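You operate a simulated robot arm through the tools that you are given. There is no shell and no other tool. Be economical: measure what you need, move in short steps, check, and stop when the job is done.

The job below is to be done with a simulated robot arm. You get a single attempt, and the scene is never put back.

Task
Put the green rock from the top of the shelf end of the long bench on the clear patch beside the mat. Then take the 4x spare lens from the top of the shelf end of the long bench and leave it on top of the blue carton there. Then put one of the grey stubs from the top of the blue edged bench on top of the purple carton on the low shelf. Then press the putty key three times. Then fetch the beige rock from the top of the green edged bench and set it on the orange rimmed disc. Then press the copy key of the card reader three times. Then take the blue grit jar and leave it on top of the teal carton on the low shelf. Keep to this order. Set down upright: spare lens.

It is judged by the outcome, as a careful person would: the job done as asked, and still so three seconds after it is handed in. It fails if anything else is knocked over, pushed out of place, dropped, spilled or broken.

Robot
A 6-joint arm with a two-finger parallel gripper on a trunk, on a base that drives. Base frame: it is fixed to the floor where the robot stands at the start and does not move with it; the origin is under the middle of the robot, x ahead of it, y to its left, z up. Units: mm, rad, N and s.
With the tool pointing down near the work surface it reaches from about 380 to 900 mm from the robot's upright axis, wherever it stands. Its first joint turns from -2.007 to 2.007 rad. Places, roughly: beige rock [-2750, -4500, 750]; blue carton [750, 500, 750]; blue grit jar [-2000, -2500, 750]; clear patch beside the mat (32x23 cm) [460, -2280, 760]; copy key of the card reader [-900, -4300, 800]; green rock [750, 0, 750]; grey stub [-1250, 500, 750]; orange rimmed disc [-2500, -4500, 750]; purple carton on the low shelf [-1250, 250, 750]; putty key [-2200, -4200, 800]; spare lens [500, 500, 750]; teal carton on the low shelf [-1500, 250, 750]. Payload 3.43 kg.
The TCP is the grasp point between the finger pads, 34 mm short of the fingertips. In the tool frame z runs along the fingers and y along their closing line. The gripper opens to 128 mm. The fingers are 24 mm wide and 12 mm thick; the gripper's body (48 by 130 mm) begins 96 mm behind the TCP.
Orientation is that of the tool frame in the base frame, as a unit quaternion [w, x, y, z]. With the fingers straight down and closing along the base's y, the tool's x points along the base's -x, its y along +y and its z along -z.

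Tools
- The arm moves only by the tool apply_moves. Its argument "series" is text: rows parted by semicolons, each of 7 numbers parted by spaces: the shift along the tool's x, y, z in mm, then the turn, a rotation vector about the tool's x, y, z in rad, then the closure in counts, from 0 (fully open) to 255 (shut). In form: dx dy dz rx ry rz gripper; .... A call has 1 to 20 rows; each row is the pose to reach, as a shift and turn from the pose commanded when the call began, along the tool's axes at that moment. Rows are played at 5 a second. More than 50 mm and 0.15 rad between two rows, or a gripper value outside its range, and nothing of the call is played. Where a pose cannot be reached the arm comes as near as it can. A force on the tool above 40 N (or 10 N above the force at the start of the call, whichever is more), or a blocked arm, ends the call early, and 0.2 s more pass. The fingers move at their own pace (about 108 mm/s each) and stop on an object; they squeeze with about 32 N. The grip force told is the motor's: it shows also when the fingers shut on nothing. Time passes only in rows, and 0.2 s behind the last, so rows that repeat a pose let the fingers close. The reply holds the time, the measured pose of the TCP, the force on the tool along the base axes, the opening and the grip force, in the units named above and with some noise, with the torque about the TCP (base axes, N m) and any sound that the robot's microphone picked up.
- Cameras (640 x 400 px; columns grow to the right, rows downward): "scene" is now at [-34.1, 267.4, 1256.8]; the picture's right is [0.99, -0.17, 0.00], its down [-0.14, -0.80, -0.59] and it looks along [0.10, 0.58, -0.81] (base axes); focal length 214 px, centre (320, 200). "wrist" rides on the gripper at [76, -11, -160] in the tool frame; the picture's right is [0.15, 0.99, 0.00], its down [-0.88, 0.13, -0.46] and it looks along [-0.45, 0.07, 0.89] (tool axes); focal length 234 px, centre (320, 200).
- snapshot(camera): a new picture of that camera. It takes no simulated time.
- move_column(by): slides the trunk up (or, below 0, down) by that many mm; the arm and the scene camera ride with it, the base frame stays. It gives what a move gives, with no picture.
- steer(legs): drives the robot by 1 to 6 legs, each [ahead, turn to the left] in mm and rad, along the robot's own axes; the way and the turn of a leg run together, so that a leg with both is an arc; at most 1500 mm and 3.142 rad a leg. The arm and the cameras ride along, it lands a little off, and it stops where it bumps. It gives what a move gives.
- turn_head(pan, tilt): turns the head with the scene camera to pan (to the left, within 1.798 rad either way) and tilt (down, from -0.506 to 1.204), counted from straight ahead of the robot. It gives what a move gives.
- locate(camera, pixels): for up to 12 pixels [column, row] of the newest picture of that camera ("zoom" is the newest enlarged one), the place [x, y, z] in the base frame of the surface seen there, good to about 2 mm. It takes no simulated time.
- close_up(camera, box): a new picture of the part [left, top, right, bottom] of that camera's present view, enlarged. It takes no simulated time.
- sign_off(): hands the job in; it is judged then, once.

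Work in short steps. Measure before you move; look again where a grasp or a placing could have gone wrong, and mend it. You have 124 turns and 126 pictures in all, those below and enlarged ones among them. Open the gripper and draw the arm clear of the work before you hand the job in, unless the task says otherwise; then end with one line.

The tools are called after ">>>" as a command line: name --argument value ..., lists and objects as JSON in quotes. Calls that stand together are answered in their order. apply_moves: Moves the arm, as the interface text tells. Its arguments: {"type":"object","properties":{"series":{"type":"string"}},"required":["series"]} The other tools are called the same way: move_column (by) slides the trunk up or down; steer (legs) drives the base; turn_head (pan, tilt) turns the head that bears the scene camera; snapshot (camera) takes a picture; locate (camera, pixels) gives the place of the surface under pixels of a picture; close_up (camera, box) takes an enlarged picture of a part of a camera's view; sign_off () hands the job in.

At the start:

```text
clock: 0.0
tcp_pos: [193.8, 409.6, 1112.3]
ee_rot: [0.0, 0.0, 1.0, 0.0]
force: [0.6, 0.4, 1.0]
moment: [0.0, 0.02, -0.04]
width: 128.0
grip_force: 0.1
trunk travel left (down, up): [-550.0, 240.0]
robot x, y, heading: [1.2, 1.9, 0.002]
head pan, tilt: [1.401, 0.939]
```

scene: 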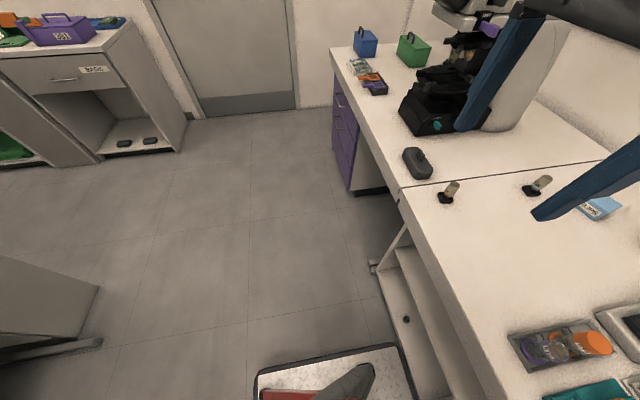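
wrist: 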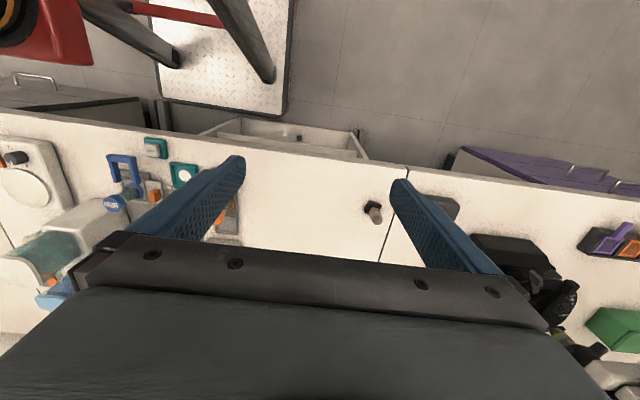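

I look at the bench ahead first, by turning the head to the front.

>>> turn_head --pan 0.0 --tilt 0.7

>>> snapshot --camera "scene"

```text
clock: 1.5
tcp_pos: [194.9, 409.0, 1112.5]
ee_rot: [0.0, 0.0, 1.0, 0.0]
force: [-0.7, -0.4, 0.3]
moment: [-0.02, -0.01, 0.0]
width: 128.0
grip_force: 0.0
trunk travel left (down, up): [-550.0, 240.0]
robot x, y, heading: [-3.5, 1.9, -0.004]
head pan, tilt: [0.0, 0.7]
```

```text
123 pictures are left
```

scene: 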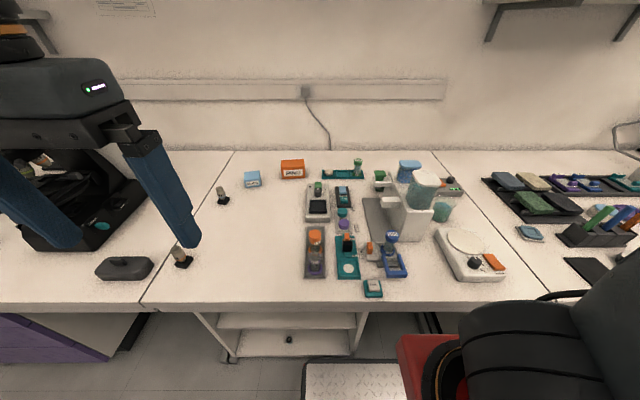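

The long bench lies ahead; trays at right (535,200). I locate key spots and enlarge both areas.

>>> locate --camera "scene" --pixels '[[535, 203], [505, 182], [530, 233], [252, 183], [292, 172], [222, 199], [182, 261], [343, 165], [378, 182], [408, 170], [450, 350], [240, 302]]'

>>> close_up --camera "scene" --box '[440, 140, 640, 290]'

>>> close_up --camera "scene" --box '[200, 140, 480, 310]'

```text
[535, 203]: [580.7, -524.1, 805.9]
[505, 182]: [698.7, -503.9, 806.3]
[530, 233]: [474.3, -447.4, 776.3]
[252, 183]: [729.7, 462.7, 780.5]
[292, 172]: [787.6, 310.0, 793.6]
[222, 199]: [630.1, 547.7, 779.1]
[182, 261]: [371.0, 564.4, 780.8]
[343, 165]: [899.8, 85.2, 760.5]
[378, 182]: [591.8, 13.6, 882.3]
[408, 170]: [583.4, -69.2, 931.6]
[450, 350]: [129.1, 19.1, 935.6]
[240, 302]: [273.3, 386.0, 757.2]
```

```text
2.67 times, centred on (540, 215) of scene
```

zoom: 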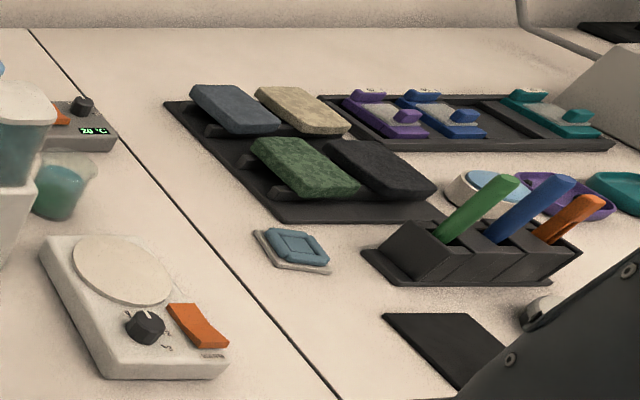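

```text
2.29 times, centred on (340, 225) of scene
```

zoom: 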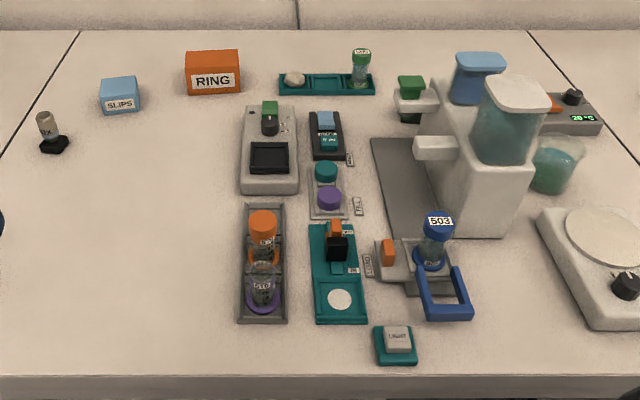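

Rough place of the green rock is near (750,0), possibly hidden behind the blender-like machine. I raise the trunk and look again.

>>> move_column --by 235

>>> turn_head --pan -0.4 --tilt 0.75

>>> snapshot --camera "scene"

```text
clock: 4.0
tcp_pos: [194.2, 410.6, 1347.3]
ee_rot: [0.0, 0.001, 1.0, -0.001]
force: [0.1, 0.2, 0.6]
moment: [0.0, 0.01, -0.02]
width: 128.2
grip_force: 0.0
trunk travel left (down, up): [-785.0, 5.0]
robot x, y, heading: [-0.1, -2.3, 0.001]
head pan, tilt: [0.0, 0.7]
```

```text
clock: 4.9
tcp_pos: [194.6, 409.5, 1346.9]
ee_rot: [0.0, 0.0, 1.0, 0.0]
force: [0.6, 0.7, 0.4]
moment: [-0.02, 0.01, 0.02]
width: 128.2
grip_force: 0.1
trunk travel left (down, up): [-785.0, 5.0]
robot x, y, heading: [-1.2, -2.6, 0.0]
head pan, tilt: [-0.4, 0.75]
```

```text
120 pictures are left
```

scene: 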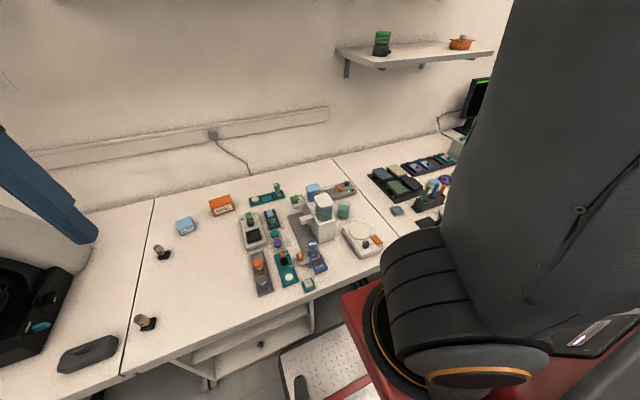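

I enlarge the machine area (pixels 230-360, 170-300) to look for a green rock.

>>> close_up --camera "scene" --box '[230, 170, 390, 300]'

>>> close_up --camera "scene" --box '[340, 140, 500, 240]'

>>> close_up --camera "scene" --box '[120, 190, 280, 340]'

```text
3.08 times, centred on (310, 235) of scene
```

zoom: 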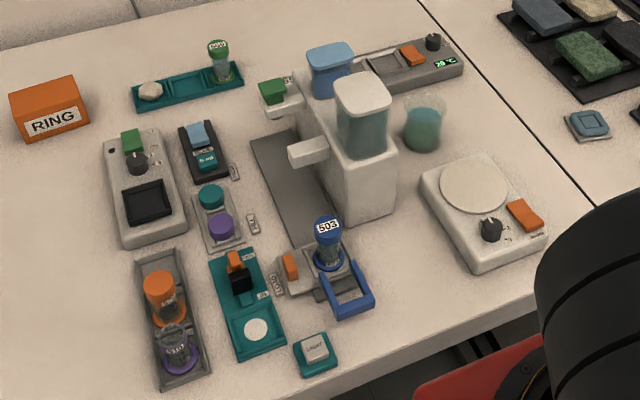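

```text
4.00 times, centred on (420, 190) of scene
```

zoom: 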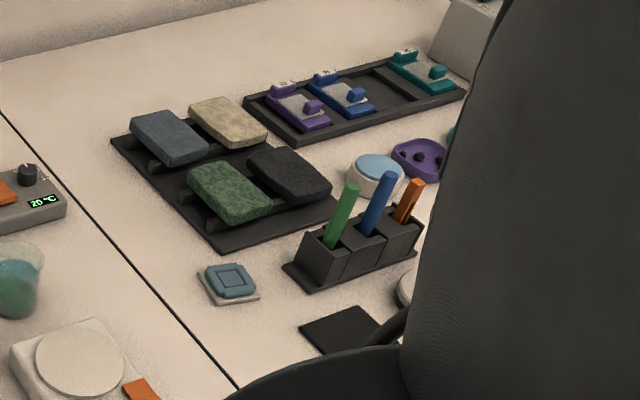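

```text
2.67 times, centred on (200, 265) of scene
```

zoom: 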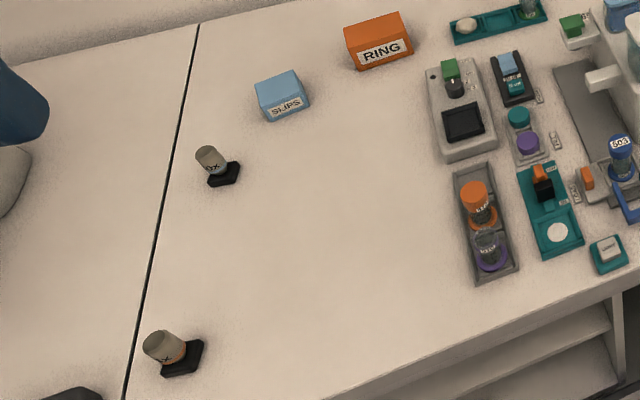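

No green rock near (750,0) is visible apart from the green slab at (580,-524). I swing the arm over the machine at height and look down behind it with the wrist camera.

>>> apply_moves --series "-30 -40 0 0 0 0 0; -60 -80 0 0 0 0 0; -90 -120 0 0 0 0 0; -120 -160 0 0 0 0 0; -150 -200 0 0 0 0 0; -180 -240 0 0 0 0 0; -210 -280 0 0 0 0 0; -240 -320 0 0 0 0 0; -270 -360 0 0 0 0 0; -300 -400 0 0 0 0 0; -320 -430 0 0 0 0 0; -340 -460 0 0 0 0 0"

>>> snapshot --camera "wrist"

>>> snapshot --camera "scene"

```text
clock: 7.5
tcp_pos: [533.8, -49.3, 1345.8]
ee_rot: [0.0, -0.001, 1.0, 0.0]
force: [0.0, -0.2, -0.1]
moment: [-0.05, -0.05, 0.01]
width: 128.0
grip_force: 0.1
trunk travel left (down, up): [-785.0, 5.0]
robot x, y, heading: [-1.2, 0.5, 0.001]
head pan, tilt: [-0.4, 0.75]
```

```text
116 pictures are left
```

wrist: 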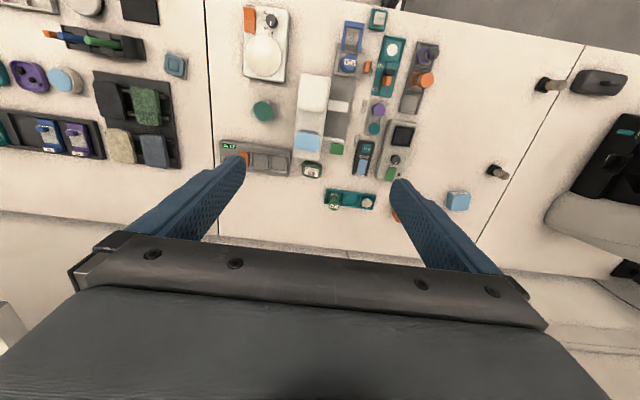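

```text
115 pictures are left
```

scene: 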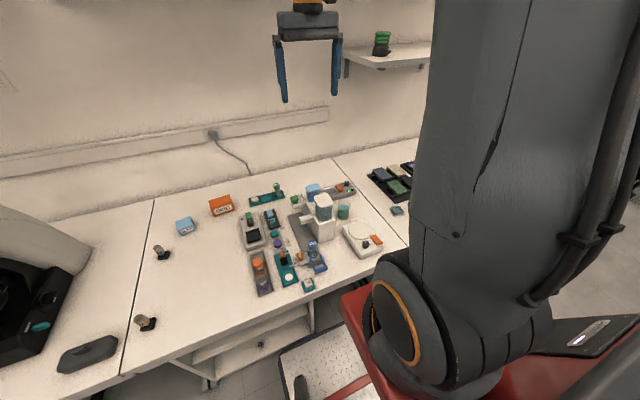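

From above there is a dark-green item at (312,170) behind the tower; I enlarge that area and locate several points.

>>> locate --camera "wrist" --pixels '[[312, 170], [337, 148], [263, 110], [145, 105], [334, 199], [367, 202], [121, 146], [458, 201], [495, 171], [545, 85], [310, 140], [312, 95]]'

>>> close_up --camera "wrist" --box '[230, 90, 400, 220]'

>>> close_up --camera "wrist" --box '[0, 20, 220, 180]'

```text
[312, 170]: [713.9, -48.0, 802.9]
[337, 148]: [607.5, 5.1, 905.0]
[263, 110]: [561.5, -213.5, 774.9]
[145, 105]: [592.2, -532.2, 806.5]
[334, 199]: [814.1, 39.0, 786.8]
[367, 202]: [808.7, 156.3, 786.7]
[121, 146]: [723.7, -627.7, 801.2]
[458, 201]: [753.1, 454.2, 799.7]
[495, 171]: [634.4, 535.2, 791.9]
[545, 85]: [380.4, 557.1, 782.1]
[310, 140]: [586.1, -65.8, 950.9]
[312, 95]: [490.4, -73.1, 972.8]
```

```text
3.08 times, centred on (315, 155) of wrist
```

zoom: 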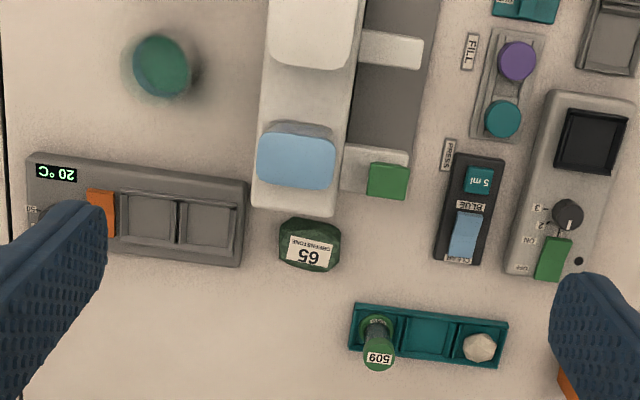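

```text
2.50 times, centred on (110, 100) of wrist
```

zoom: 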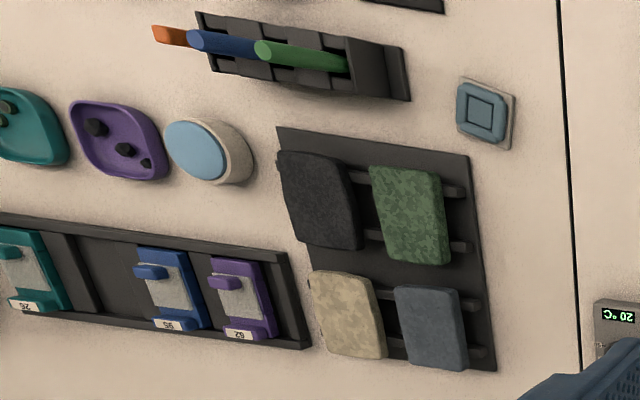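

Found: the dark-green labelled rock at about (714,-48,803). I enlarge it to measure its extents and the tower's back edge.

>>> close_up --camera "wrist" --box '[285, 130, 349, 190]'

```text
6.67 times, centred on (317, 160) of wrist
```

zoom: 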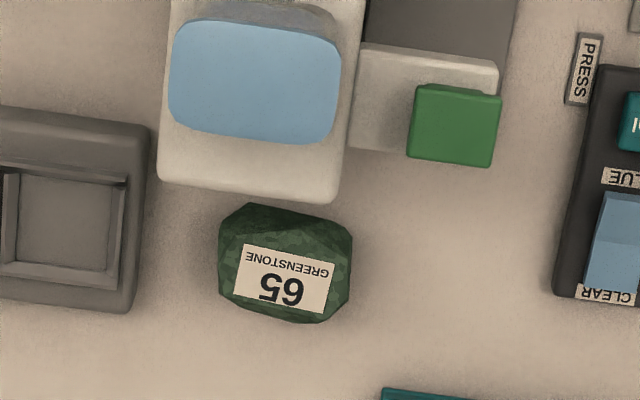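

I locate the rock's edges, tower back and neighbours in this enlargement.

>>> locate --camera "zoom" --pixels '[[224, 260], [347, 265], [255, 212], [290, 316], [280, 275], [250, 185], [250, 198], [500, 160], [210, 330], [150, 250], [255, 140], [380, 330]]'

```text
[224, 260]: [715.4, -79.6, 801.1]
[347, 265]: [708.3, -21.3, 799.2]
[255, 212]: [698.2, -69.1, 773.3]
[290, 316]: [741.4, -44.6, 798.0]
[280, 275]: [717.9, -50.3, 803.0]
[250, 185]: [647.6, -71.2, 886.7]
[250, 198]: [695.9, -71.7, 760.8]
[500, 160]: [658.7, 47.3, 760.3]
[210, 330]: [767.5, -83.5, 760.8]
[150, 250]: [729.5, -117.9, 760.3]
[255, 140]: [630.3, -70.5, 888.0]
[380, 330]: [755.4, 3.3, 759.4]
```

Rock spans x 695–741, y -82…-19, top 803. The wrist camera would ride close to the tower lid, so I turn the tool 180° about vertical while moving over the rock at height.

>>> apply_moves --series "-9 0 0 0 0 0.15 76; -18 0 0 0 0 0.3 76; -27 0 0 0 0 0.45 76; -36 0 0 0 0 0.6 76; -45 0 0 0 0 0.75 76; -54 0 0 0 0 0.9 76; -63 0 0 0 0 1.05 76; -72 0 0 0 0 1.2 76; -81 0 0 0 0 1.35 76; -90 0 0 0 0 1.5 76; -99 0 0 0 0 1.65 76; -108 0 0 0 0 1.8 76; -117 0 0 0 0 1.95 76; -126 0 0 0 0 2.1 76; -135 0 0 0 0 2.25 76; -144 0 0 0 0 2.4 76; -153 0 0 0 0 2.55 76; -162 0 0 0 0 2.7 76; -171 0 0 0 0 2.85 76; -182 -1 0 0 0 3.0 76"

```text
clock: 11.7
tcp_pos: [699.0, -50.2, 1347.2]
ee_rot: [0.0, 0.998, 0.069, -0.003]
force: [0.0, 0.9, 0.6]
moment: [0.03, 0.01, -0.04]
width: 89.9
grip_force: 0.1
trunk travel left (down, up): [-785.0, 5.0]
robot x, y, heading: [4.0, 1.1, -0.001]
head pan, tilt: [-0.4, 0.75]
```

The turn worked; reach at this height falls ~17 mm short. I lower the trunk, which brings the arm into better reach.

>>> move_column --by -330

>>> snapshot --camera "wrist"

```text
clock: 14.9
tcp_pos: [717.6, -50.4, 1017.0]
ee_rot: [0.0, 0.998, 0.07, -0.001]
force: [0.8, -1.6, -0.3]
moment: [0.0, 0.0, 0.01]
width: 90.0
grip_force: 0.0
trunk travel left (down, up): [-455.0, 335.0]
robot x, y, heading: [-1.7, -0.2, 0.003]
head pan, tilt: [-0.4, 0.75]
```

```text
111 pictures are left
```

wrist: 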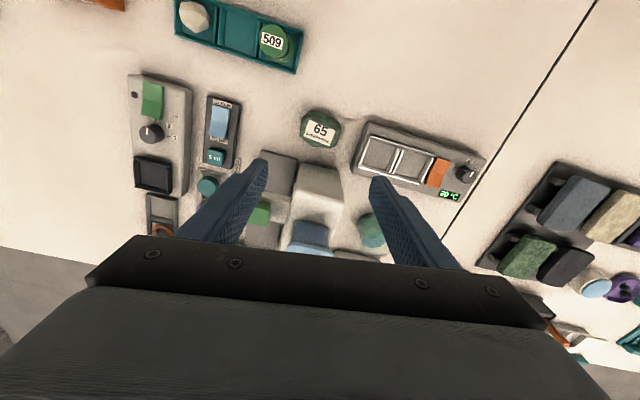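

Rock is beneath, at pixel (320,130). I finish the turn (0.14 rad) and descend to z≈798.

>>> apply_moves --series "0 0 0 0 0 0.14 76; 0 0 40 0 0 0.14 76; 0 0 80 0 0 0.14 76; 0 0 120 0 0 0.14 76; 0 0 150 0 0 0.14 76"

>>> snapshot --camera "wrist"

```text
clock: 16.1
tcp_pos: [716.3, -65.7, 866.2]
ee_rot: [-0.008, 1.0, 0.008, 0.002]
force: [0.3, 0.6, -0.7]
moment: [0.0, -0.05, 0.0]
width: 90.0
grip_force: 0.0
out of reach, approached as far as the arm can: row 1, 2, 3, 4, 5
trunk travel left (down, up): [-455.0, 335.0]
robot x, y, heading: [-3.5, 1.4, -0.001]
head pan, tilt: [-0.4, 0.75]
```

```text
110 pictures are left
```

wrist: 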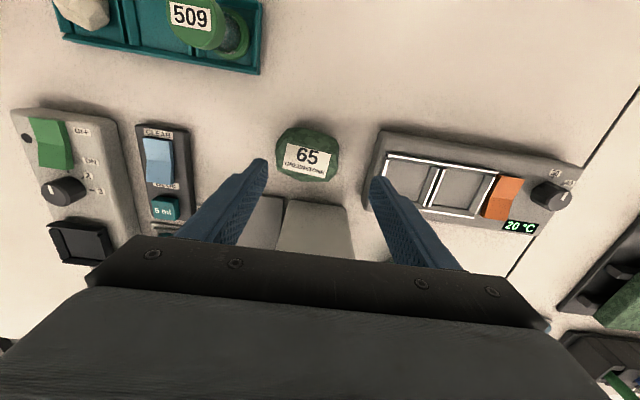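

Wrist joint limit reached with that last turn; y slid to -65.7. I turn back 0.25 rad and see where it settles.

>>> apply_moves --series "0 0 0 0 0 -0.12 76; 0 0 0 0 0 -0.25 76; 0 0 0 0 0 -0.25 76"

```text
clock: 16.9
tcp_pos: [716.4, -64.8, 866.5]
ee_rot: [0.0, 0.992, 0.127, 0.0]
force: [0.5, -1.1, 0.1]
moment: [-0.02, 0.0, 0.03]
width: 89.7
grip_force: 0.2
trunk travel left (down, up): [-455.0, 335.0]
robot x, y, heading: [-0.9, -5.8, 0.0]
head pan, tilt: [-0.4, 0.75]
```

Now yaw is 14.6° and I shift 14.5 mm in +y, narrow to ~82 mm, and descend to z≈798.

>>> apply_moves --series "3.6 -14 0 0 0 0 92; 3.6 -14 30 0 0 0 92; 3.6 -14 30 0 0 0 92"

>>> snapshot --camera "wrist"

```text
clock: 17.7
tcp_pos: [714.7, -49.9, 835.7]
ee_rot: [0.001, 0.992, 0.126, 0.0]
force: [-0.3, -0.5, 0.9]
moment: [0.03, 0.01, 0.0]
width: 82.0
grip_force: 0.0
trunk travel left (down, up): [-455.0, 335.0]
robot x, y, heading: [-3.0, 0.9, -0.001]
head pan, tilt: [-0.4, 0.75]
```

```text
109 pictures are left
```

wrist: 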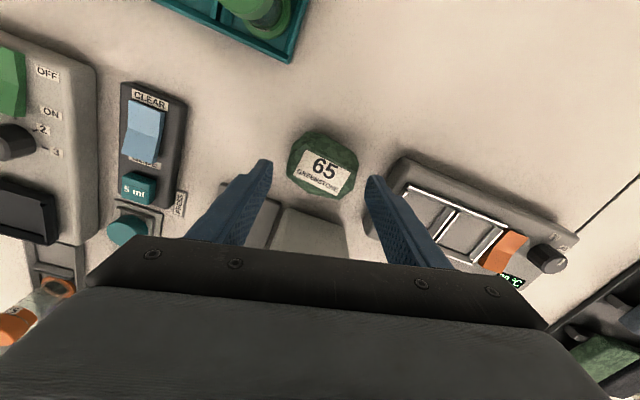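

The rock (325,160) is centred between the fingers. I descend 37 mm and close.

>>> apply_moves --series "0 0 20 0 0 0 92; 0 0 37 0 0 0 92; 0 0 37 0 0 0 92; 0 0 37 0 0 0 255; 0 0 37 0 0 0 255; 0 0 37 0 0 0 255; 0 0 37 0 0 0 255"

```text
clock: 19.3
tcp_pos: [715.4, -49.2, 799.8]
ee_rot: [0.0, 0.992, 0.125, -0.001]
force: [1.1, 0.3, -0.5]
moment: [0.07, -0.08, -0.02]
width: 66.5
grip_force: 32.0
trunk travel left (down, up): [-455.0, 335.0]
robot x, y, heading: [-2.5, -5.0, -0.001]
head pan, tilt: [-0.4, 0.75]
```

Grip holds at 66.5 mm. I lift straight up 200 mm.

>>> apply_moves --series "0 0 -20 0 0 0 255; 0 0 -60 0 0 0 255; 0 0 -100 0 0 0 255; 0 0 -150 0 0 0 255; 0 0 -200 0 0 0 255; 0 0 -240 0 0 0 255"

>>> snapshot --camera "wrist"

```text
clock: 20.7
tcp_pos: [715.9, -48.7, 1037.9]
ee_rot: [0.001, 0.992, 0.126, -0.001]
force: [0.6, -0.6, -2.9]
moment: [-0.02, 0.04, -0.01]
width: 66.4
grip_force: 32.1
trunk travel left (down, up): [-455.0, 335.0]
robot x, y, heading: [-2.4, -3.0, 0.002]
head pan, tilt: [-0.4, 0.75]
```

```text
108 pictures are left
```

wrist: 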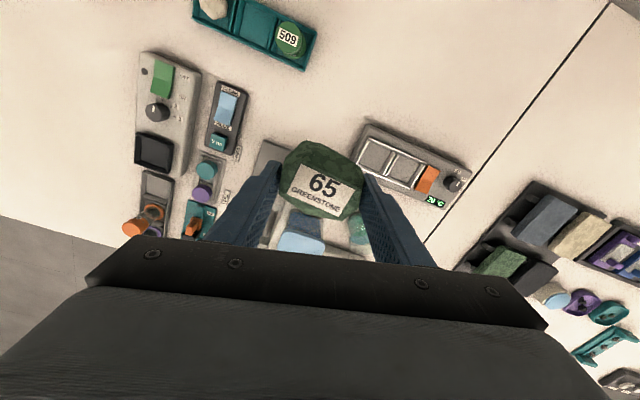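

Rock is held. I raise the trunk, then retract the arm while undoing the wrist turn.

>>> move_column --by 120

>>> apply_moves --series "-16 -4 0 0 0 -0.145 255; -32 -8 0 0 0 -0.29 255; -48 -12 0 0 0 -0.435 255; -64 -16 0 0 0 -0.58 255; -80 -20 0 0 0 -0.725 255; -96 -24 0 0 0 -0.87 255; -112 -28 0 0 0 -1.015 255; -128 -32 0 0 0 -1.16 255; -144 -36 0 0 0 -1.305 255; -160 -40 0 0 0 -1.45 255; -176 -44 0 0 0 -1.595 255; -192 -48 0 0 0 -1.74 255; -208 -52 0 0 0 -1.885 255; -224 -56 0 0 0 -2.03 255; -240 -60 0 0 0 -2.175 255; -256 -64 0 0 0 -2.32 255; -272 -68 0 0 0 -2.465 255; -288 -72 0 0 0 -2.61 255; -304 -76 0 0 0 -2.755 255; -320 -80 0 0 0 -2.9 255"

>>> turn_head --pan -1.5 --tilt 0.5

>>> snapshot --camera "scene"

```text
clock: 22.2
tcp_pos: [715.9, -49.6, 1159.7]
ee_rot: [0.0, 0.992, 0.125, 0.0]
force: [-0.5, -0.1, -4.3]
moment: [0.0, 0.04, -0.05]
width: 66.4
grip_force: 31.9
trunk travel left (down, up): [-575.0, 215.0]
robot x, y, heading: [1.1, -1.6, -0.002]
head pan, tilt: [-0.4, 0.75]
```

```text
clock: 26.4
tcp_pos: [386.5, -51.0, 1159.3]
ee_rot: [0.0, -0.006, 1.0, 0.001]
force: [0.0, 0.5, -2.5]
moment: [0.0, -0.05, -0.06]
width: 66.0
grip_force: 31.8
trunk travel left (down, up): [-575.0, 215.0]
robot x, y, heading: [3.6, -1.9, -0.001]
head pan, tilt: [-0.4, 0.75]
```

```text
clock: 27.7
tcp_pos: [387.2, -51.0, 1159.3]
ee_rot: [0.0, -0.004, 1.0, -0.001]
force: [0.0, 0.0, -2.9]
moment: [-0.02, -0.02, -0.02]
width: 66.1
grip_force: 32.0
trunk travel left (down, up): [-575.0, 215.0]
robot x, y, heading: [-0.7, -3.0, 0.004]
head pan, tilt: [-1.499, 0.499]
```

```text
107 pictures are left
```

scene: 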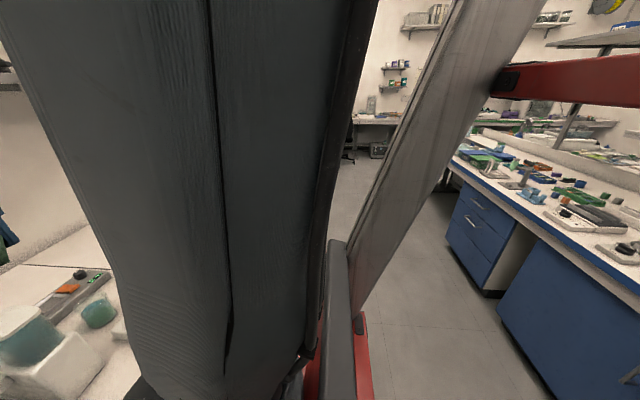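

The arm blocks most of the right view; the blue island (500,285) bounds the aisle. I measure aisle bounds.

>>> locate --camera "scene" --pixels '[[492, 293], [450, 240], [520, 180], [610, 250], [365, 180], [345, 240], [380, 150], [420, 320], [545, 190]]'

```text
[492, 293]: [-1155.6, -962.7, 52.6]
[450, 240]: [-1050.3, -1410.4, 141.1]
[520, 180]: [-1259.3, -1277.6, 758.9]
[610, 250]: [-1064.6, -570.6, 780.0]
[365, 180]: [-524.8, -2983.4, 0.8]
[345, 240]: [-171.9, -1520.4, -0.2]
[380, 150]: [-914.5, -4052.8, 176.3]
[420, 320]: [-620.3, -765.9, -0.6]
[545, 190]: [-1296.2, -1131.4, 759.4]
```

Aisle is about x -1000…275. I back up 250 mm, turn right to face -y, and look ahead.

>>> steer --legs '[[-250, 0], [0, -1.571]]'

>>> turn_head --pan 0.4 --tilt 0.55

>>> snapshot --camera "scene"

```text
clock: 33.4
tcp_pos: [-292.6, -387.2, 1160.7]
ee_rot: [0.0, 0.698, 0.716, 0.001]
force: [-0.7, -0.8, -1.9]
moment: [0.01, -0.03, 0.03]
width: 65.5
grip_force: 32.3
trunk travel left (down, up): [-575.0, 215.0]
robot x, y, heading: [-245.6, -2.0, -1.554]
head pan, tilt: [-1.499, 0.499]
```

```text
clock: 35.2
tcp_pos: [-291.5, -387.2, 1159.5]
ee_rot: [0.0, 0.698, 0.716, 0.001]
force: [0.1, -0.8, -3.0]
moment: [-0.04, 0.01, 0.01]
width: 65.6
grip_force: 32.0
trunk travel left (down, up): [-575.0, 215.0]
robot x, y, heading: [-247.6, -2.9, -1.549]
head pan, tilt: [0.4, 0.55]
```

```text
106 pictures are left
```

scene: 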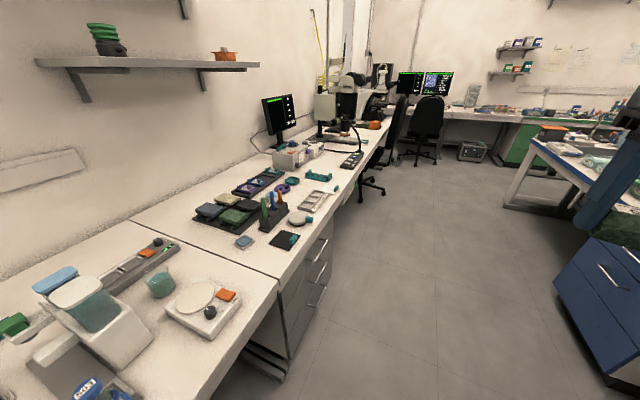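

Path ahead is clear except chairs near (372,175). I locate the chairs, and the bench far area.

>>> locate --camera "scene" --pixels '[[378, 190], [368, 175], [396, 120], [430, 105], [350, 158], [284, 240], [418, 160], [375, 125]]'

>>> close_up --camera "scene" --box '[230, 50, 480, 210]'

```text
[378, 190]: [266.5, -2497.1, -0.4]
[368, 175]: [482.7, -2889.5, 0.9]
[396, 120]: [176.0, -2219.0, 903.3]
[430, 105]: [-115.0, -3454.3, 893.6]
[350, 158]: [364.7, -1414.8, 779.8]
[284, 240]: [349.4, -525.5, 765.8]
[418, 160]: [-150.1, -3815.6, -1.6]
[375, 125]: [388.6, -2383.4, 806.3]
```

```text
2.50 times, centred on (355, 130) of scene
```

zoom: 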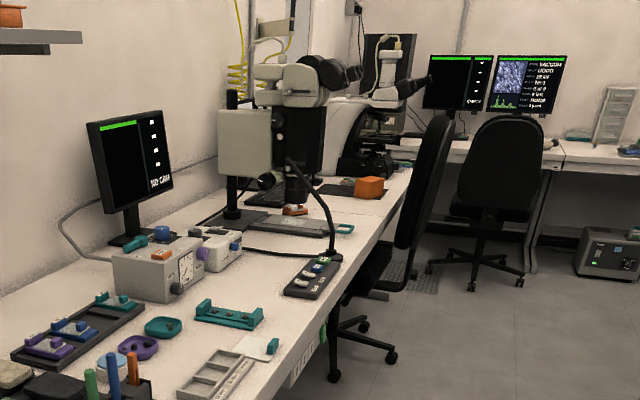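

Clear to about y -2000 in the aisle at x≈-250. I drive 1450 mm, then look at the mat area.

>>> steer --legs '[[0, -0.022], [1450, 0]]'

>>> turn_head --pan 0.7 --tilt 0.6

>>> snapshot --camera "scene"

```text
clock: 42.7
tcp_pos: [-286.9, -1822.4, 1160.5]
ee_rot: [0.0, 0.699, 0.715, -0.001]
force: [0.3, -0.8, -3.0]
moment: [0.03, 0.01, 0.0]
width: 65.3
grip_force: 32.3
trunk travel left (down, up): [-575.0, 215.0]
robot x, y, heading: [-242.7, -1433.9, -1.558]
head pan, tilt: [0.4, 0.55]
```

```text
clock: 43.5
tcp_pos: [-288.2, -1821.6, 1159.4]
ee_rot: [-0.001, 0.7, 0.715, 0.0]
force: [-0.1, 0.2, -3.4]
moment: [0.02, 0.0, 0.03]
width: 65.5
grip_force: 32.3
trunk travel left (down, up): [-575.0, 215.0]
robot x, y, heading: [-238.2, -1438.9, -1.558]
head pan, tilt: [0.7, 0.6]
```

```text
104 pictures are left
```

scene: 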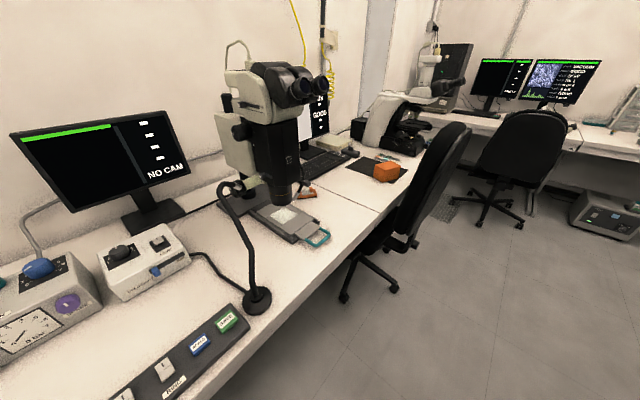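

The mat with the orange block is at (385,172); the clear patch should be before it near (345,190). I locate.

>>> locate --camera "scene" --pixels '[[345, 178], [350, 195], [330, 180], [398, 185], [385, 190], [353, 170], [385, 165], [440, 150], [395, 290], [372, 208], [345, 152], [415, 190]]'

>>> close_up --camera "scene" --box '[240, 120, 440, 280]'

```text
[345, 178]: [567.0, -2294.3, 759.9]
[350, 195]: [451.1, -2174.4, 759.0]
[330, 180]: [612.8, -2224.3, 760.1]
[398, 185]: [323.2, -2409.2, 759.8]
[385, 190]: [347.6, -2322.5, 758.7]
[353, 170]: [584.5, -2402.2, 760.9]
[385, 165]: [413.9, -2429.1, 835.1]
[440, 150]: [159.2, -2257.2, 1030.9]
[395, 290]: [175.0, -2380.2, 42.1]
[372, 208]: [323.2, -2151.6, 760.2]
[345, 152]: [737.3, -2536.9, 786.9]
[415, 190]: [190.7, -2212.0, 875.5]
```

```text
2.50 times, centred on (340, 200) of scene
```

zoom: 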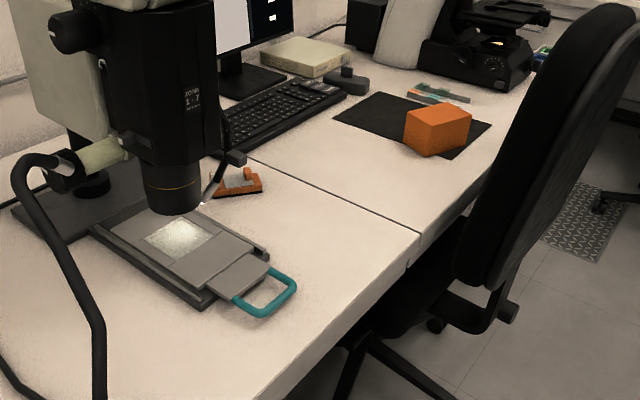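

Patch lies between the seam and the mat around (450,-2280); the chair back stands at x≈170, y≈-2230. I'll park at about (-142,-1796) so the arm reaches diagonally, clear of the chair.

>>> locate --camera "zoom" --pixels '[[337, 118], [452, 157], [418, 236], [260, 160], [345, 95], [270, 315], [297, 280], [585, 15], [400, 180], [264, 188]]'

>>> steer --legs '[[0, 0.25], [370, 0]]'

>>> snapshot --camera "scene"

```text
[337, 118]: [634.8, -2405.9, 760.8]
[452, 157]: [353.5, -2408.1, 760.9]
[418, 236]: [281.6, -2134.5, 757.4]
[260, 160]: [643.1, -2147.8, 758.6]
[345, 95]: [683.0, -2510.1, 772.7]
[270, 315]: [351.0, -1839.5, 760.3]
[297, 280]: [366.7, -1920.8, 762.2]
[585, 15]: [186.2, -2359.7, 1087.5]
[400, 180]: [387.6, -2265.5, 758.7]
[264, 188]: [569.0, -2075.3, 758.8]
```

```text
clock: 46.8
tcp_pos: [-86.9, -2186.0, 1159.8]
ee_rot: [0.0, 0.601, 0.799, 0.0]
force: [-0.2, -0.5, -2.5]
moment: [-0.03, 0.02, 0.0]
width: 65.6
grip_force: 31.9
trunk travel left (down, up): [-575.0, 215.0]
robot x, y, heading: [-138.7, -1794.6, -1.297]
head pan, tilt: [0.7, 0.6]
```

```text
102 pictures are left
```

scene: 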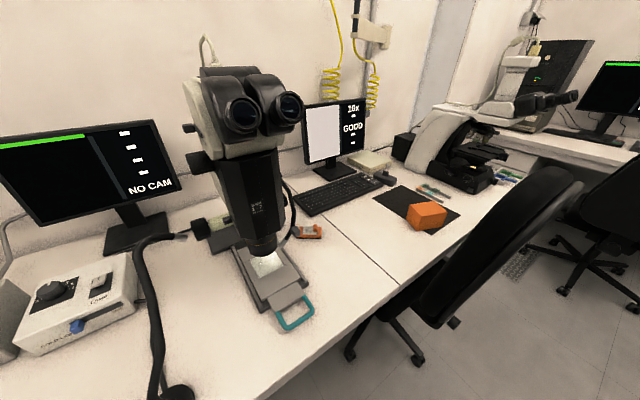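

I swing the arm around the chair via (150,-2060) then to (460,-2280) at height.

>>> apply_moves --series "9 44 0 0 0 0 255; 18 88 0 0 0 0 255; 28 131 0 0 0 0 255; 37 175 0 0 0 0 255; 46 219 0 0 0 0 255; 55 262 0 0 0 0 255; 18 292 0 0 0 0 255; -19 322 0 0 0 0 255; -56 351 0 0 0 0 255; -93 381 0 0 0 0 255; -130 410 0 0 0 0 255; -168 440 0 0 0 0 255; -205 470 0 0 0 0 255; -242 499 0 0 0 0 255"

>>> snapshot --camera "wrist"

>>> snapshot --camera "scene"

```text
clock: 49.8
tcp_pos: [460.4, -2278.3, 1158.7]
ee_rot: [0.001, 0.601, 0.799, 0.0]
force: [0.6, 0.8, -1.2]
moment: [-0.04, -0.06, -0.03]
width: 65.5
grip_force: 32.0
out of reach, approached as far as the arm can: row 1, 2, 3, 4
trunk travel left (down, up): [-575.0, 215.0]
robot x, y, heading: [-140.3, -1795.5, -1.294]
head pan, tilt: [0.7, 0.6]
```

```text
101 pictures are left
```

wrist: 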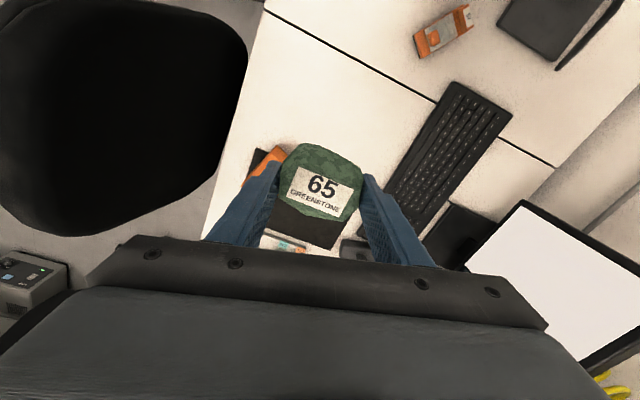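

```text
100 pictures are left
```

scene: 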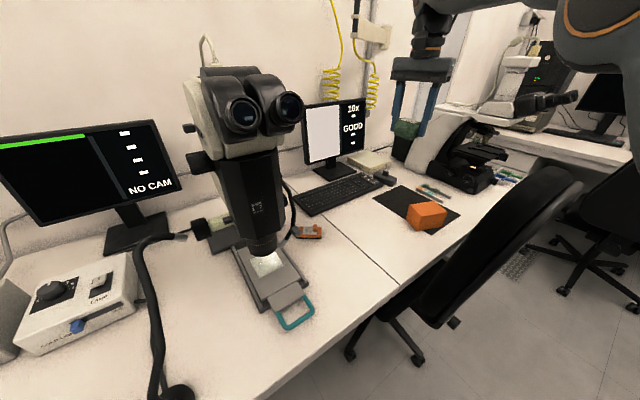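

I descend to just above the bench (grasp was at z 800) in steps.

>>> apply_moves --series "0 0 45 0 0 0 255; 0 0 90 0 0 0 255; 0 0 135 0 0 0 255; 0 0 180 0 0 0 255; 0 0 225 0 0 0 255; 0 0 270 0 0 0 255; 0 0 310 0 0 0 255; 0 0 340 0 0 0 255; 0 0 357 0 0 0 255; 0 0 357 0 0 0 255"

```text
clock: 52.0
tcp_pos: [461.8, -2278.5, 802.4]
ee_rot: [0.0, 0.6, 0.8, 0.0]
force: [-0.4, -0.3, -2.7]
moment: [-0.02, -0.03, 0.01]
width: 65.1
grip_force: 32.5
trunk travel left (down, up): [-575.0, 215.0]
robot x, y, heading: [-142.2, -1796.4, -1.302]
head pan, tilt: [0.7, 0.6]
```

Force still shows the hanging weight, so I lower ~2 mm more, release partially, then rise.

>>> apply_moves --series "0 0 2.5 0 0 0 255; 0 0 2.5 0 0 0 76; 0 0 2.5 0 0 0 76; 0 0 2.5 0 0 0 76; 0 0 -30 0 0 0 76; 0 0 -75 0 0 0 76; 0 0 -120 0 0 0 76; 0 0 -165 0 0 0 76; 0 0 -210 0 0 0 76; 0 0 -255 0 0 0 76; 0 0 -300 0 0 0 76; 0 0 -345 0 0 0 76"

>>> snapshot --camera "wrist"

```text
clock: 54.5
tcp_pos: [460.5, -2278.2, 1147.9]
ee_rot: [0.001, 0.601, 0.799, 0.0]
force: [0.6, 1.2, 0.2]
moment: [-0.02, 0.04, -0.01]
width: 90.2
grip_force: 0.1
trunk travel left (down, up): [-575.0, 215.0]
robot x, y, heading: [-137.3, -1800.1, -1.298]
head pan, tilt: [0.7, 0.6]
```

```text
99 pictures are left
```

wrist: 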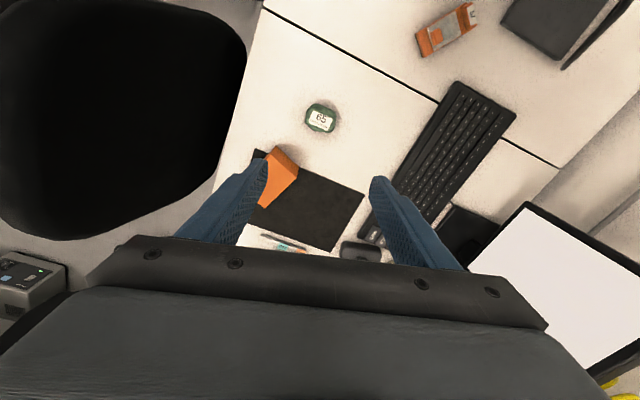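

Rock stands alone on the clear patch. I retract around the chair the way I came.

>>> apply_moves --series "37 -30 0 0 0 0 76; 74 -59 0 0 0 0 76; 111 -89 0 0 0 0 76; 148 -118 0 0 0 0 76; 186 -148 0 0 0 0 76; 223 -178 0 0 0 0 76; 260 -207 0 0 0 0 76; 297 -237 0 0 0 0 76"

>>> steer --legs '[[0, -0.27], [-1450, 0], [-700, 0]]'

>>> steer --legs '[[0, 1.571], [110, 0]]'

>>> turn_head --pan 0.2 --tilt 0.75

>>> snapshot --camera "scene"

```text
clock: 56.4
tcp_pos: [150.5, -2061.4, 1147.3]
ee_rot: [0.0, 0.601, 0.799, 0.0]
force: [1.1, -0.1, -0.6]
moment: [0.07, 0.09, -0.02]
width: 89.9
grip_force: 0.0
trunk travel left (down, up): [-575.0, 215.0]
robot x, y, heading: [-136.6, -1799.8, -1.299]
head pan, tilt: [0.7, 0.6]
```

```text
clock: 67.9
tcp_pos: [101.3, 20.1, 1148.0]
ee_rot: [0.0, 0.714, 0.7, -0.001]
force: [0.7, -0.5, 0.1]
moment: [-0.01, -0.03, 0.0]
width: 90.2
grip_force: 0.1
trunk travel left (down, up): [-575.0, 215.0]
robot x, y, heading: [-95.8, 360.0, -1.601]
head pan, tilt: [0.7, 0.6]
```

```text
clock: 72.9
tcp_pos: [347.3, 545.6, 1147.2]
ee_rot: [0.0, 0.017, 1.0, 0.0]
force: [-0.6, 0.9, -1.2]
moment: [-0.01, 0.03, 0.01]
width: 89.8
grip_force: 0.0
trunk travel left (down, up): [-575.0, 215.0]
robot x, y, heading: [8.0, 349.5, -0.042]
head pan, tilt: [0.7, 0.6]
```

```text
clock: 73.8
tcp_pos: [347.4, 545.6, 1147.1]
ee_rot: [0.0, 0.017, 1.0, -0.001]
force: [0.5, -0.8, 0.2]
moment: [0.0, 0.0, -0.01]
width: 89.6
grip_force: 0.1
trunk travel left (down, up): [-575.0, 215.0]
robot x, y, heading: [4.8, 350.7, -0.042]
head pan, tilt: [0.201, 0.75]
```

```text
98 pictures are left
```

scene: 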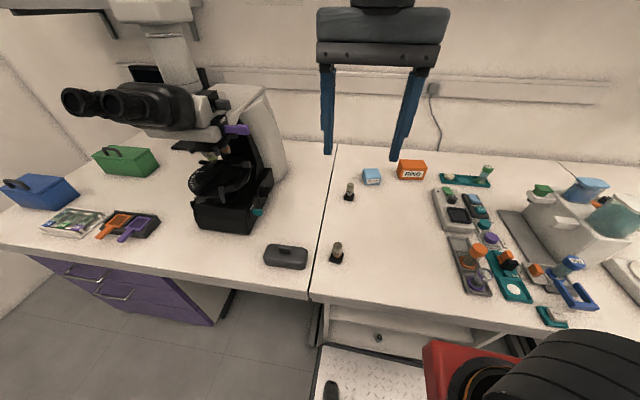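

Two lenses stand at (349,190) and (337,253). I read their labels by zooming.

>>> close_up --camera "scene" --box '[324, 170, 404, 220]'

>>> close_up --camera "scene" --box '[306, 228, 370, 268]'

>>> snapshot --camera "wrist"

```text
8.00 times, centred on (364, 195) of scene
```

zoom: 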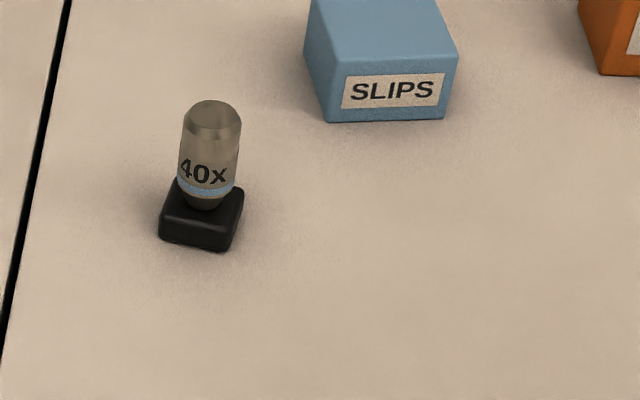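

```text
10.00 times, centred on (338, 248) of scene
```

zoom: 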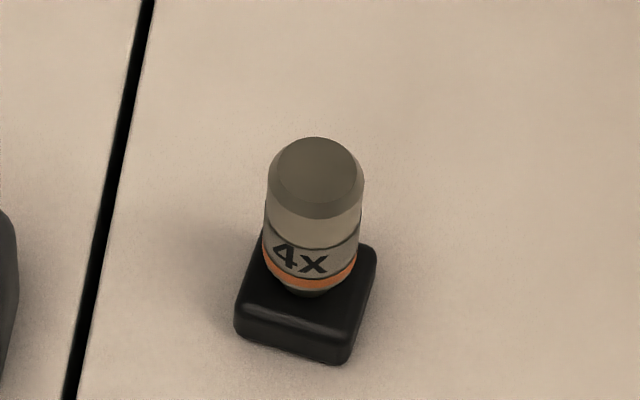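

```text
95 pictures are left
```

wrist: 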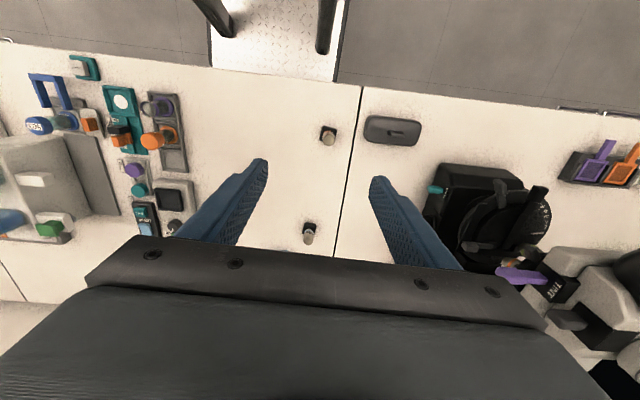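

The 4x lens is the near one. I locate its top and foot.

>>> close_up --camera "scene" --box '[306, 228, 370, 268]'

>>> locate --camera "zoom" --pixels '[[315, 170], [315, 150], [315, 200], [268, 210], [362, 210], [310, 280], [240, 325], [370, 255], [340, 355], [370, 262], [250, 290]]'

>>> locate --camera "wrist" --pixels '[[327, 136], [333, 132], [322, 143], [310, 237]]'

>>> locate --camera "scene" --pixels '[[371, 172], [364, 171], [378, 171], [372, 181], [364, 184], [381, 184], [372, 169]]'

```text
10.00 times, centred on (338, 248) of scene
```

zoom: 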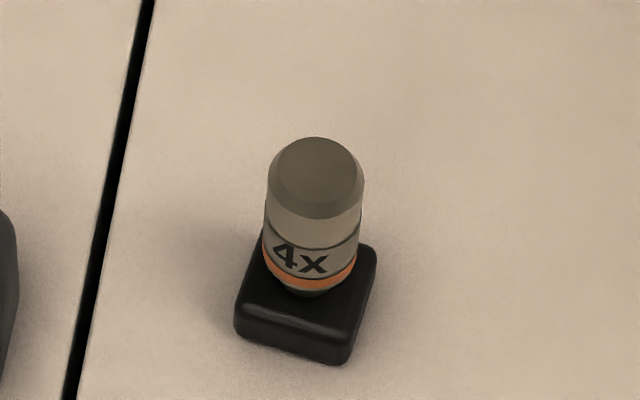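

```text
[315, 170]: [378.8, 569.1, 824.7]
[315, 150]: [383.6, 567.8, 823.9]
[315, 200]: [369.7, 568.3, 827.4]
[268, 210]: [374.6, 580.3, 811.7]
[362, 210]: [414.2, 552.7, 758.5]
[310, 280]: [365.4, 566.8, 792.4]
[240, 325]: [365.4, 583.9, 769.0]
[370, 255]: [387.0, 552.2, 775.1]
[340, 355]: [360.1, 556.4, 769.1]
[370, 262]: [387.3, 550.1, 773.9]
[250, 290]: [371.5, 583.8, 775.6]
```

```text
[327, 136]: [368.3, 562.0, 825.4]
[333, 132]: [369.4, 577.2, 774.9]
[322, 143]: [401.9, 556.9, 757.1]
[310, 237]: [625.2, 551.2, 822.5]
```

```text
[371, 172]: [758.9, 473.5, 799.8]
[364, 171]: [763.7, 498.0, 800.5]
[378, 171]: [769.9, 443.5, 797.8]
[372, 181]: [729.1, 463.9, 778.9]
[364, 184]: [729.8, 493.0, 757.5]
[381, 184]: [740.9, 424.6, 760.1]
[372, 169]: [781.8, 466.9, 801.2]
```

Lens centre ≈(375,567), barrel 785–826, foot top 775. I move above it and descend to z≈880, fingers at 60 mm, to check alignment.

>>> apply_moves --series "-27 22 20 0 0 0 135; -27 22 65 0 0 0 135; -27 22 110 0 0 0 135; -27 22 155 0 0 0 135; -27 22 200 0 0 0 135; -27 22 240 0 0 0 135; -27 22 240 0 0 0 135"

>>> snapshot --camera "wrist"

```text
clock: 75.4
tcp_pos: [372.9, 565.7, 906.4]
ee_rot: [0.001, 0.017, 1.0, 0.0]
force: [-0.2, 0.7, 0.1]
moment: [0.03, -0.02, 0.0]
width: 60.3
grip_force: 0.0
trunk travel left (down, up): [-575.0, 215.0]
robot x, y, heading: [9.0, 350.8, -0.042]
head pan, tilt: [0.201, 0.75]
```

```text
93 pictures are left
```

wrist: 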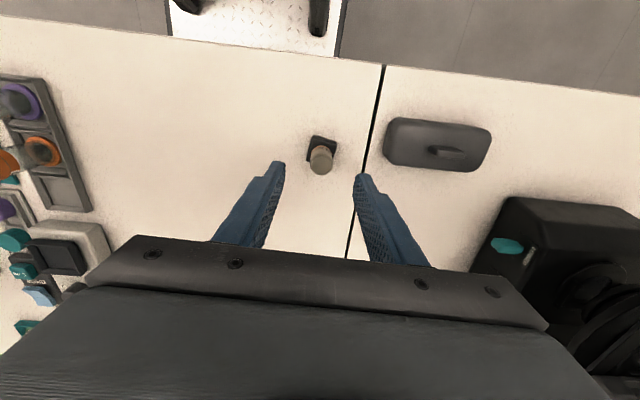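

The lens (321,158) is between the fingers. I descend to 812 and close.

>>> apply_moves --series "-2 0 45 0 0 0 135; -2 0 80 0 0 0 135; -2 0 94 0 0 0 135; -2 0 94 0 0 0 135; -2 0 94 0 0 0 255; -2 0 94 0 0 0 255; -2 0 94 0 0 0 255; -2 0 94 0 0 0 255"

>>> snapshot --camera "wrist"

```text
clock: 77.2
tcp_pos: [376.4, 567.0, 815.5]
ee_rot: [0.0, 0.017, 1.0, 0.0]
force: [0.1, 0.5, 0.2]
moment: [0.01, 0.0, 0.03]
width: 24.7
grip_force: 32.1
trunk travel left (down, up): [-575.0, 215.0]
robot x, y, heading: [5.3, 349.0, -0.037]
head pan, tilt: [0.201, 0.75]
```

```text
92 pictures are left
```

wrist: 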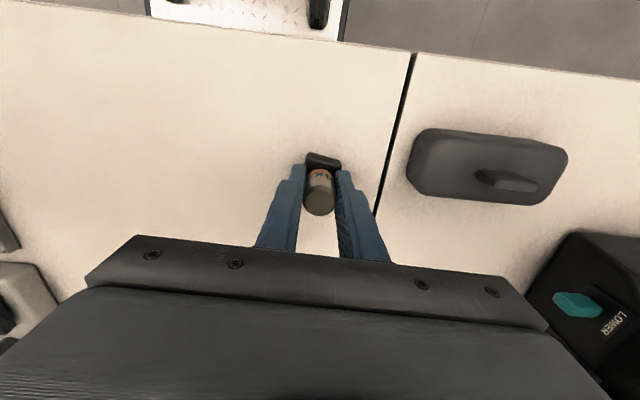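

Gripped at 24.7 mm. I lift 130 mm and check whether the foot comes along.

>>> apply_moves --series "0 0 -20 0 0 0 255; 0 0 -60 0 0 0 255; 0 0 -100 0 0 0 255; 0 0 -140 0 0 0 255; 0 0 -180 0 0 0 255"

>>> close_up --camera "scene" --box '[300, 170, 400, 270]'

>>> close_up --camera "wrist" --box '[240, 100, 400, 260]'

```text
clock: 78.4
tcp_pos: [374.5, 566.7, 990.6]
ee_rot: [0.0, 0.017, 1.0, 0.0]
force: [0.7, 0.1, -1.1]
moment: [-0.01, 0.0, -0.02]
width: 24.8
grip_force: 31.8
trunk travel left (down, up): [-575.0, 215.0]
robot x, y, heading: [6.7, 349.2, -0.038]
head pan, tilt: [0.201, 0.75]
```

```text
4.00 times, centred on (350, 220) of scene
```

zoom: 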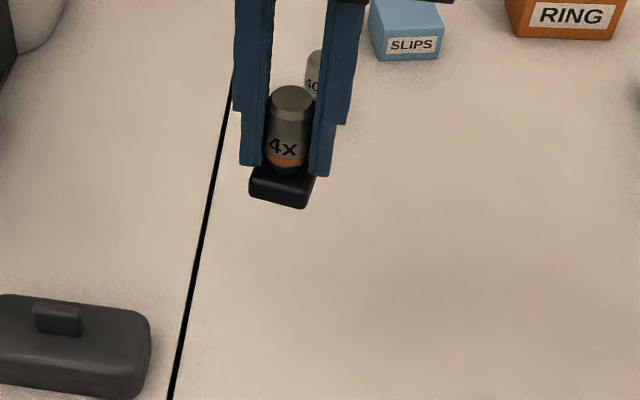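

```text
2.50 times, centred on (320, 180) of wrist
```

zoom: 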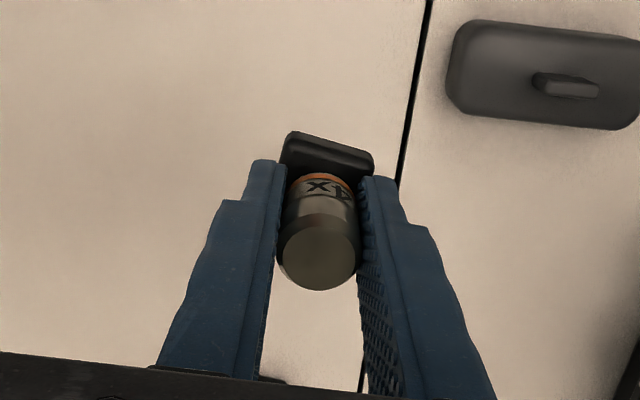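

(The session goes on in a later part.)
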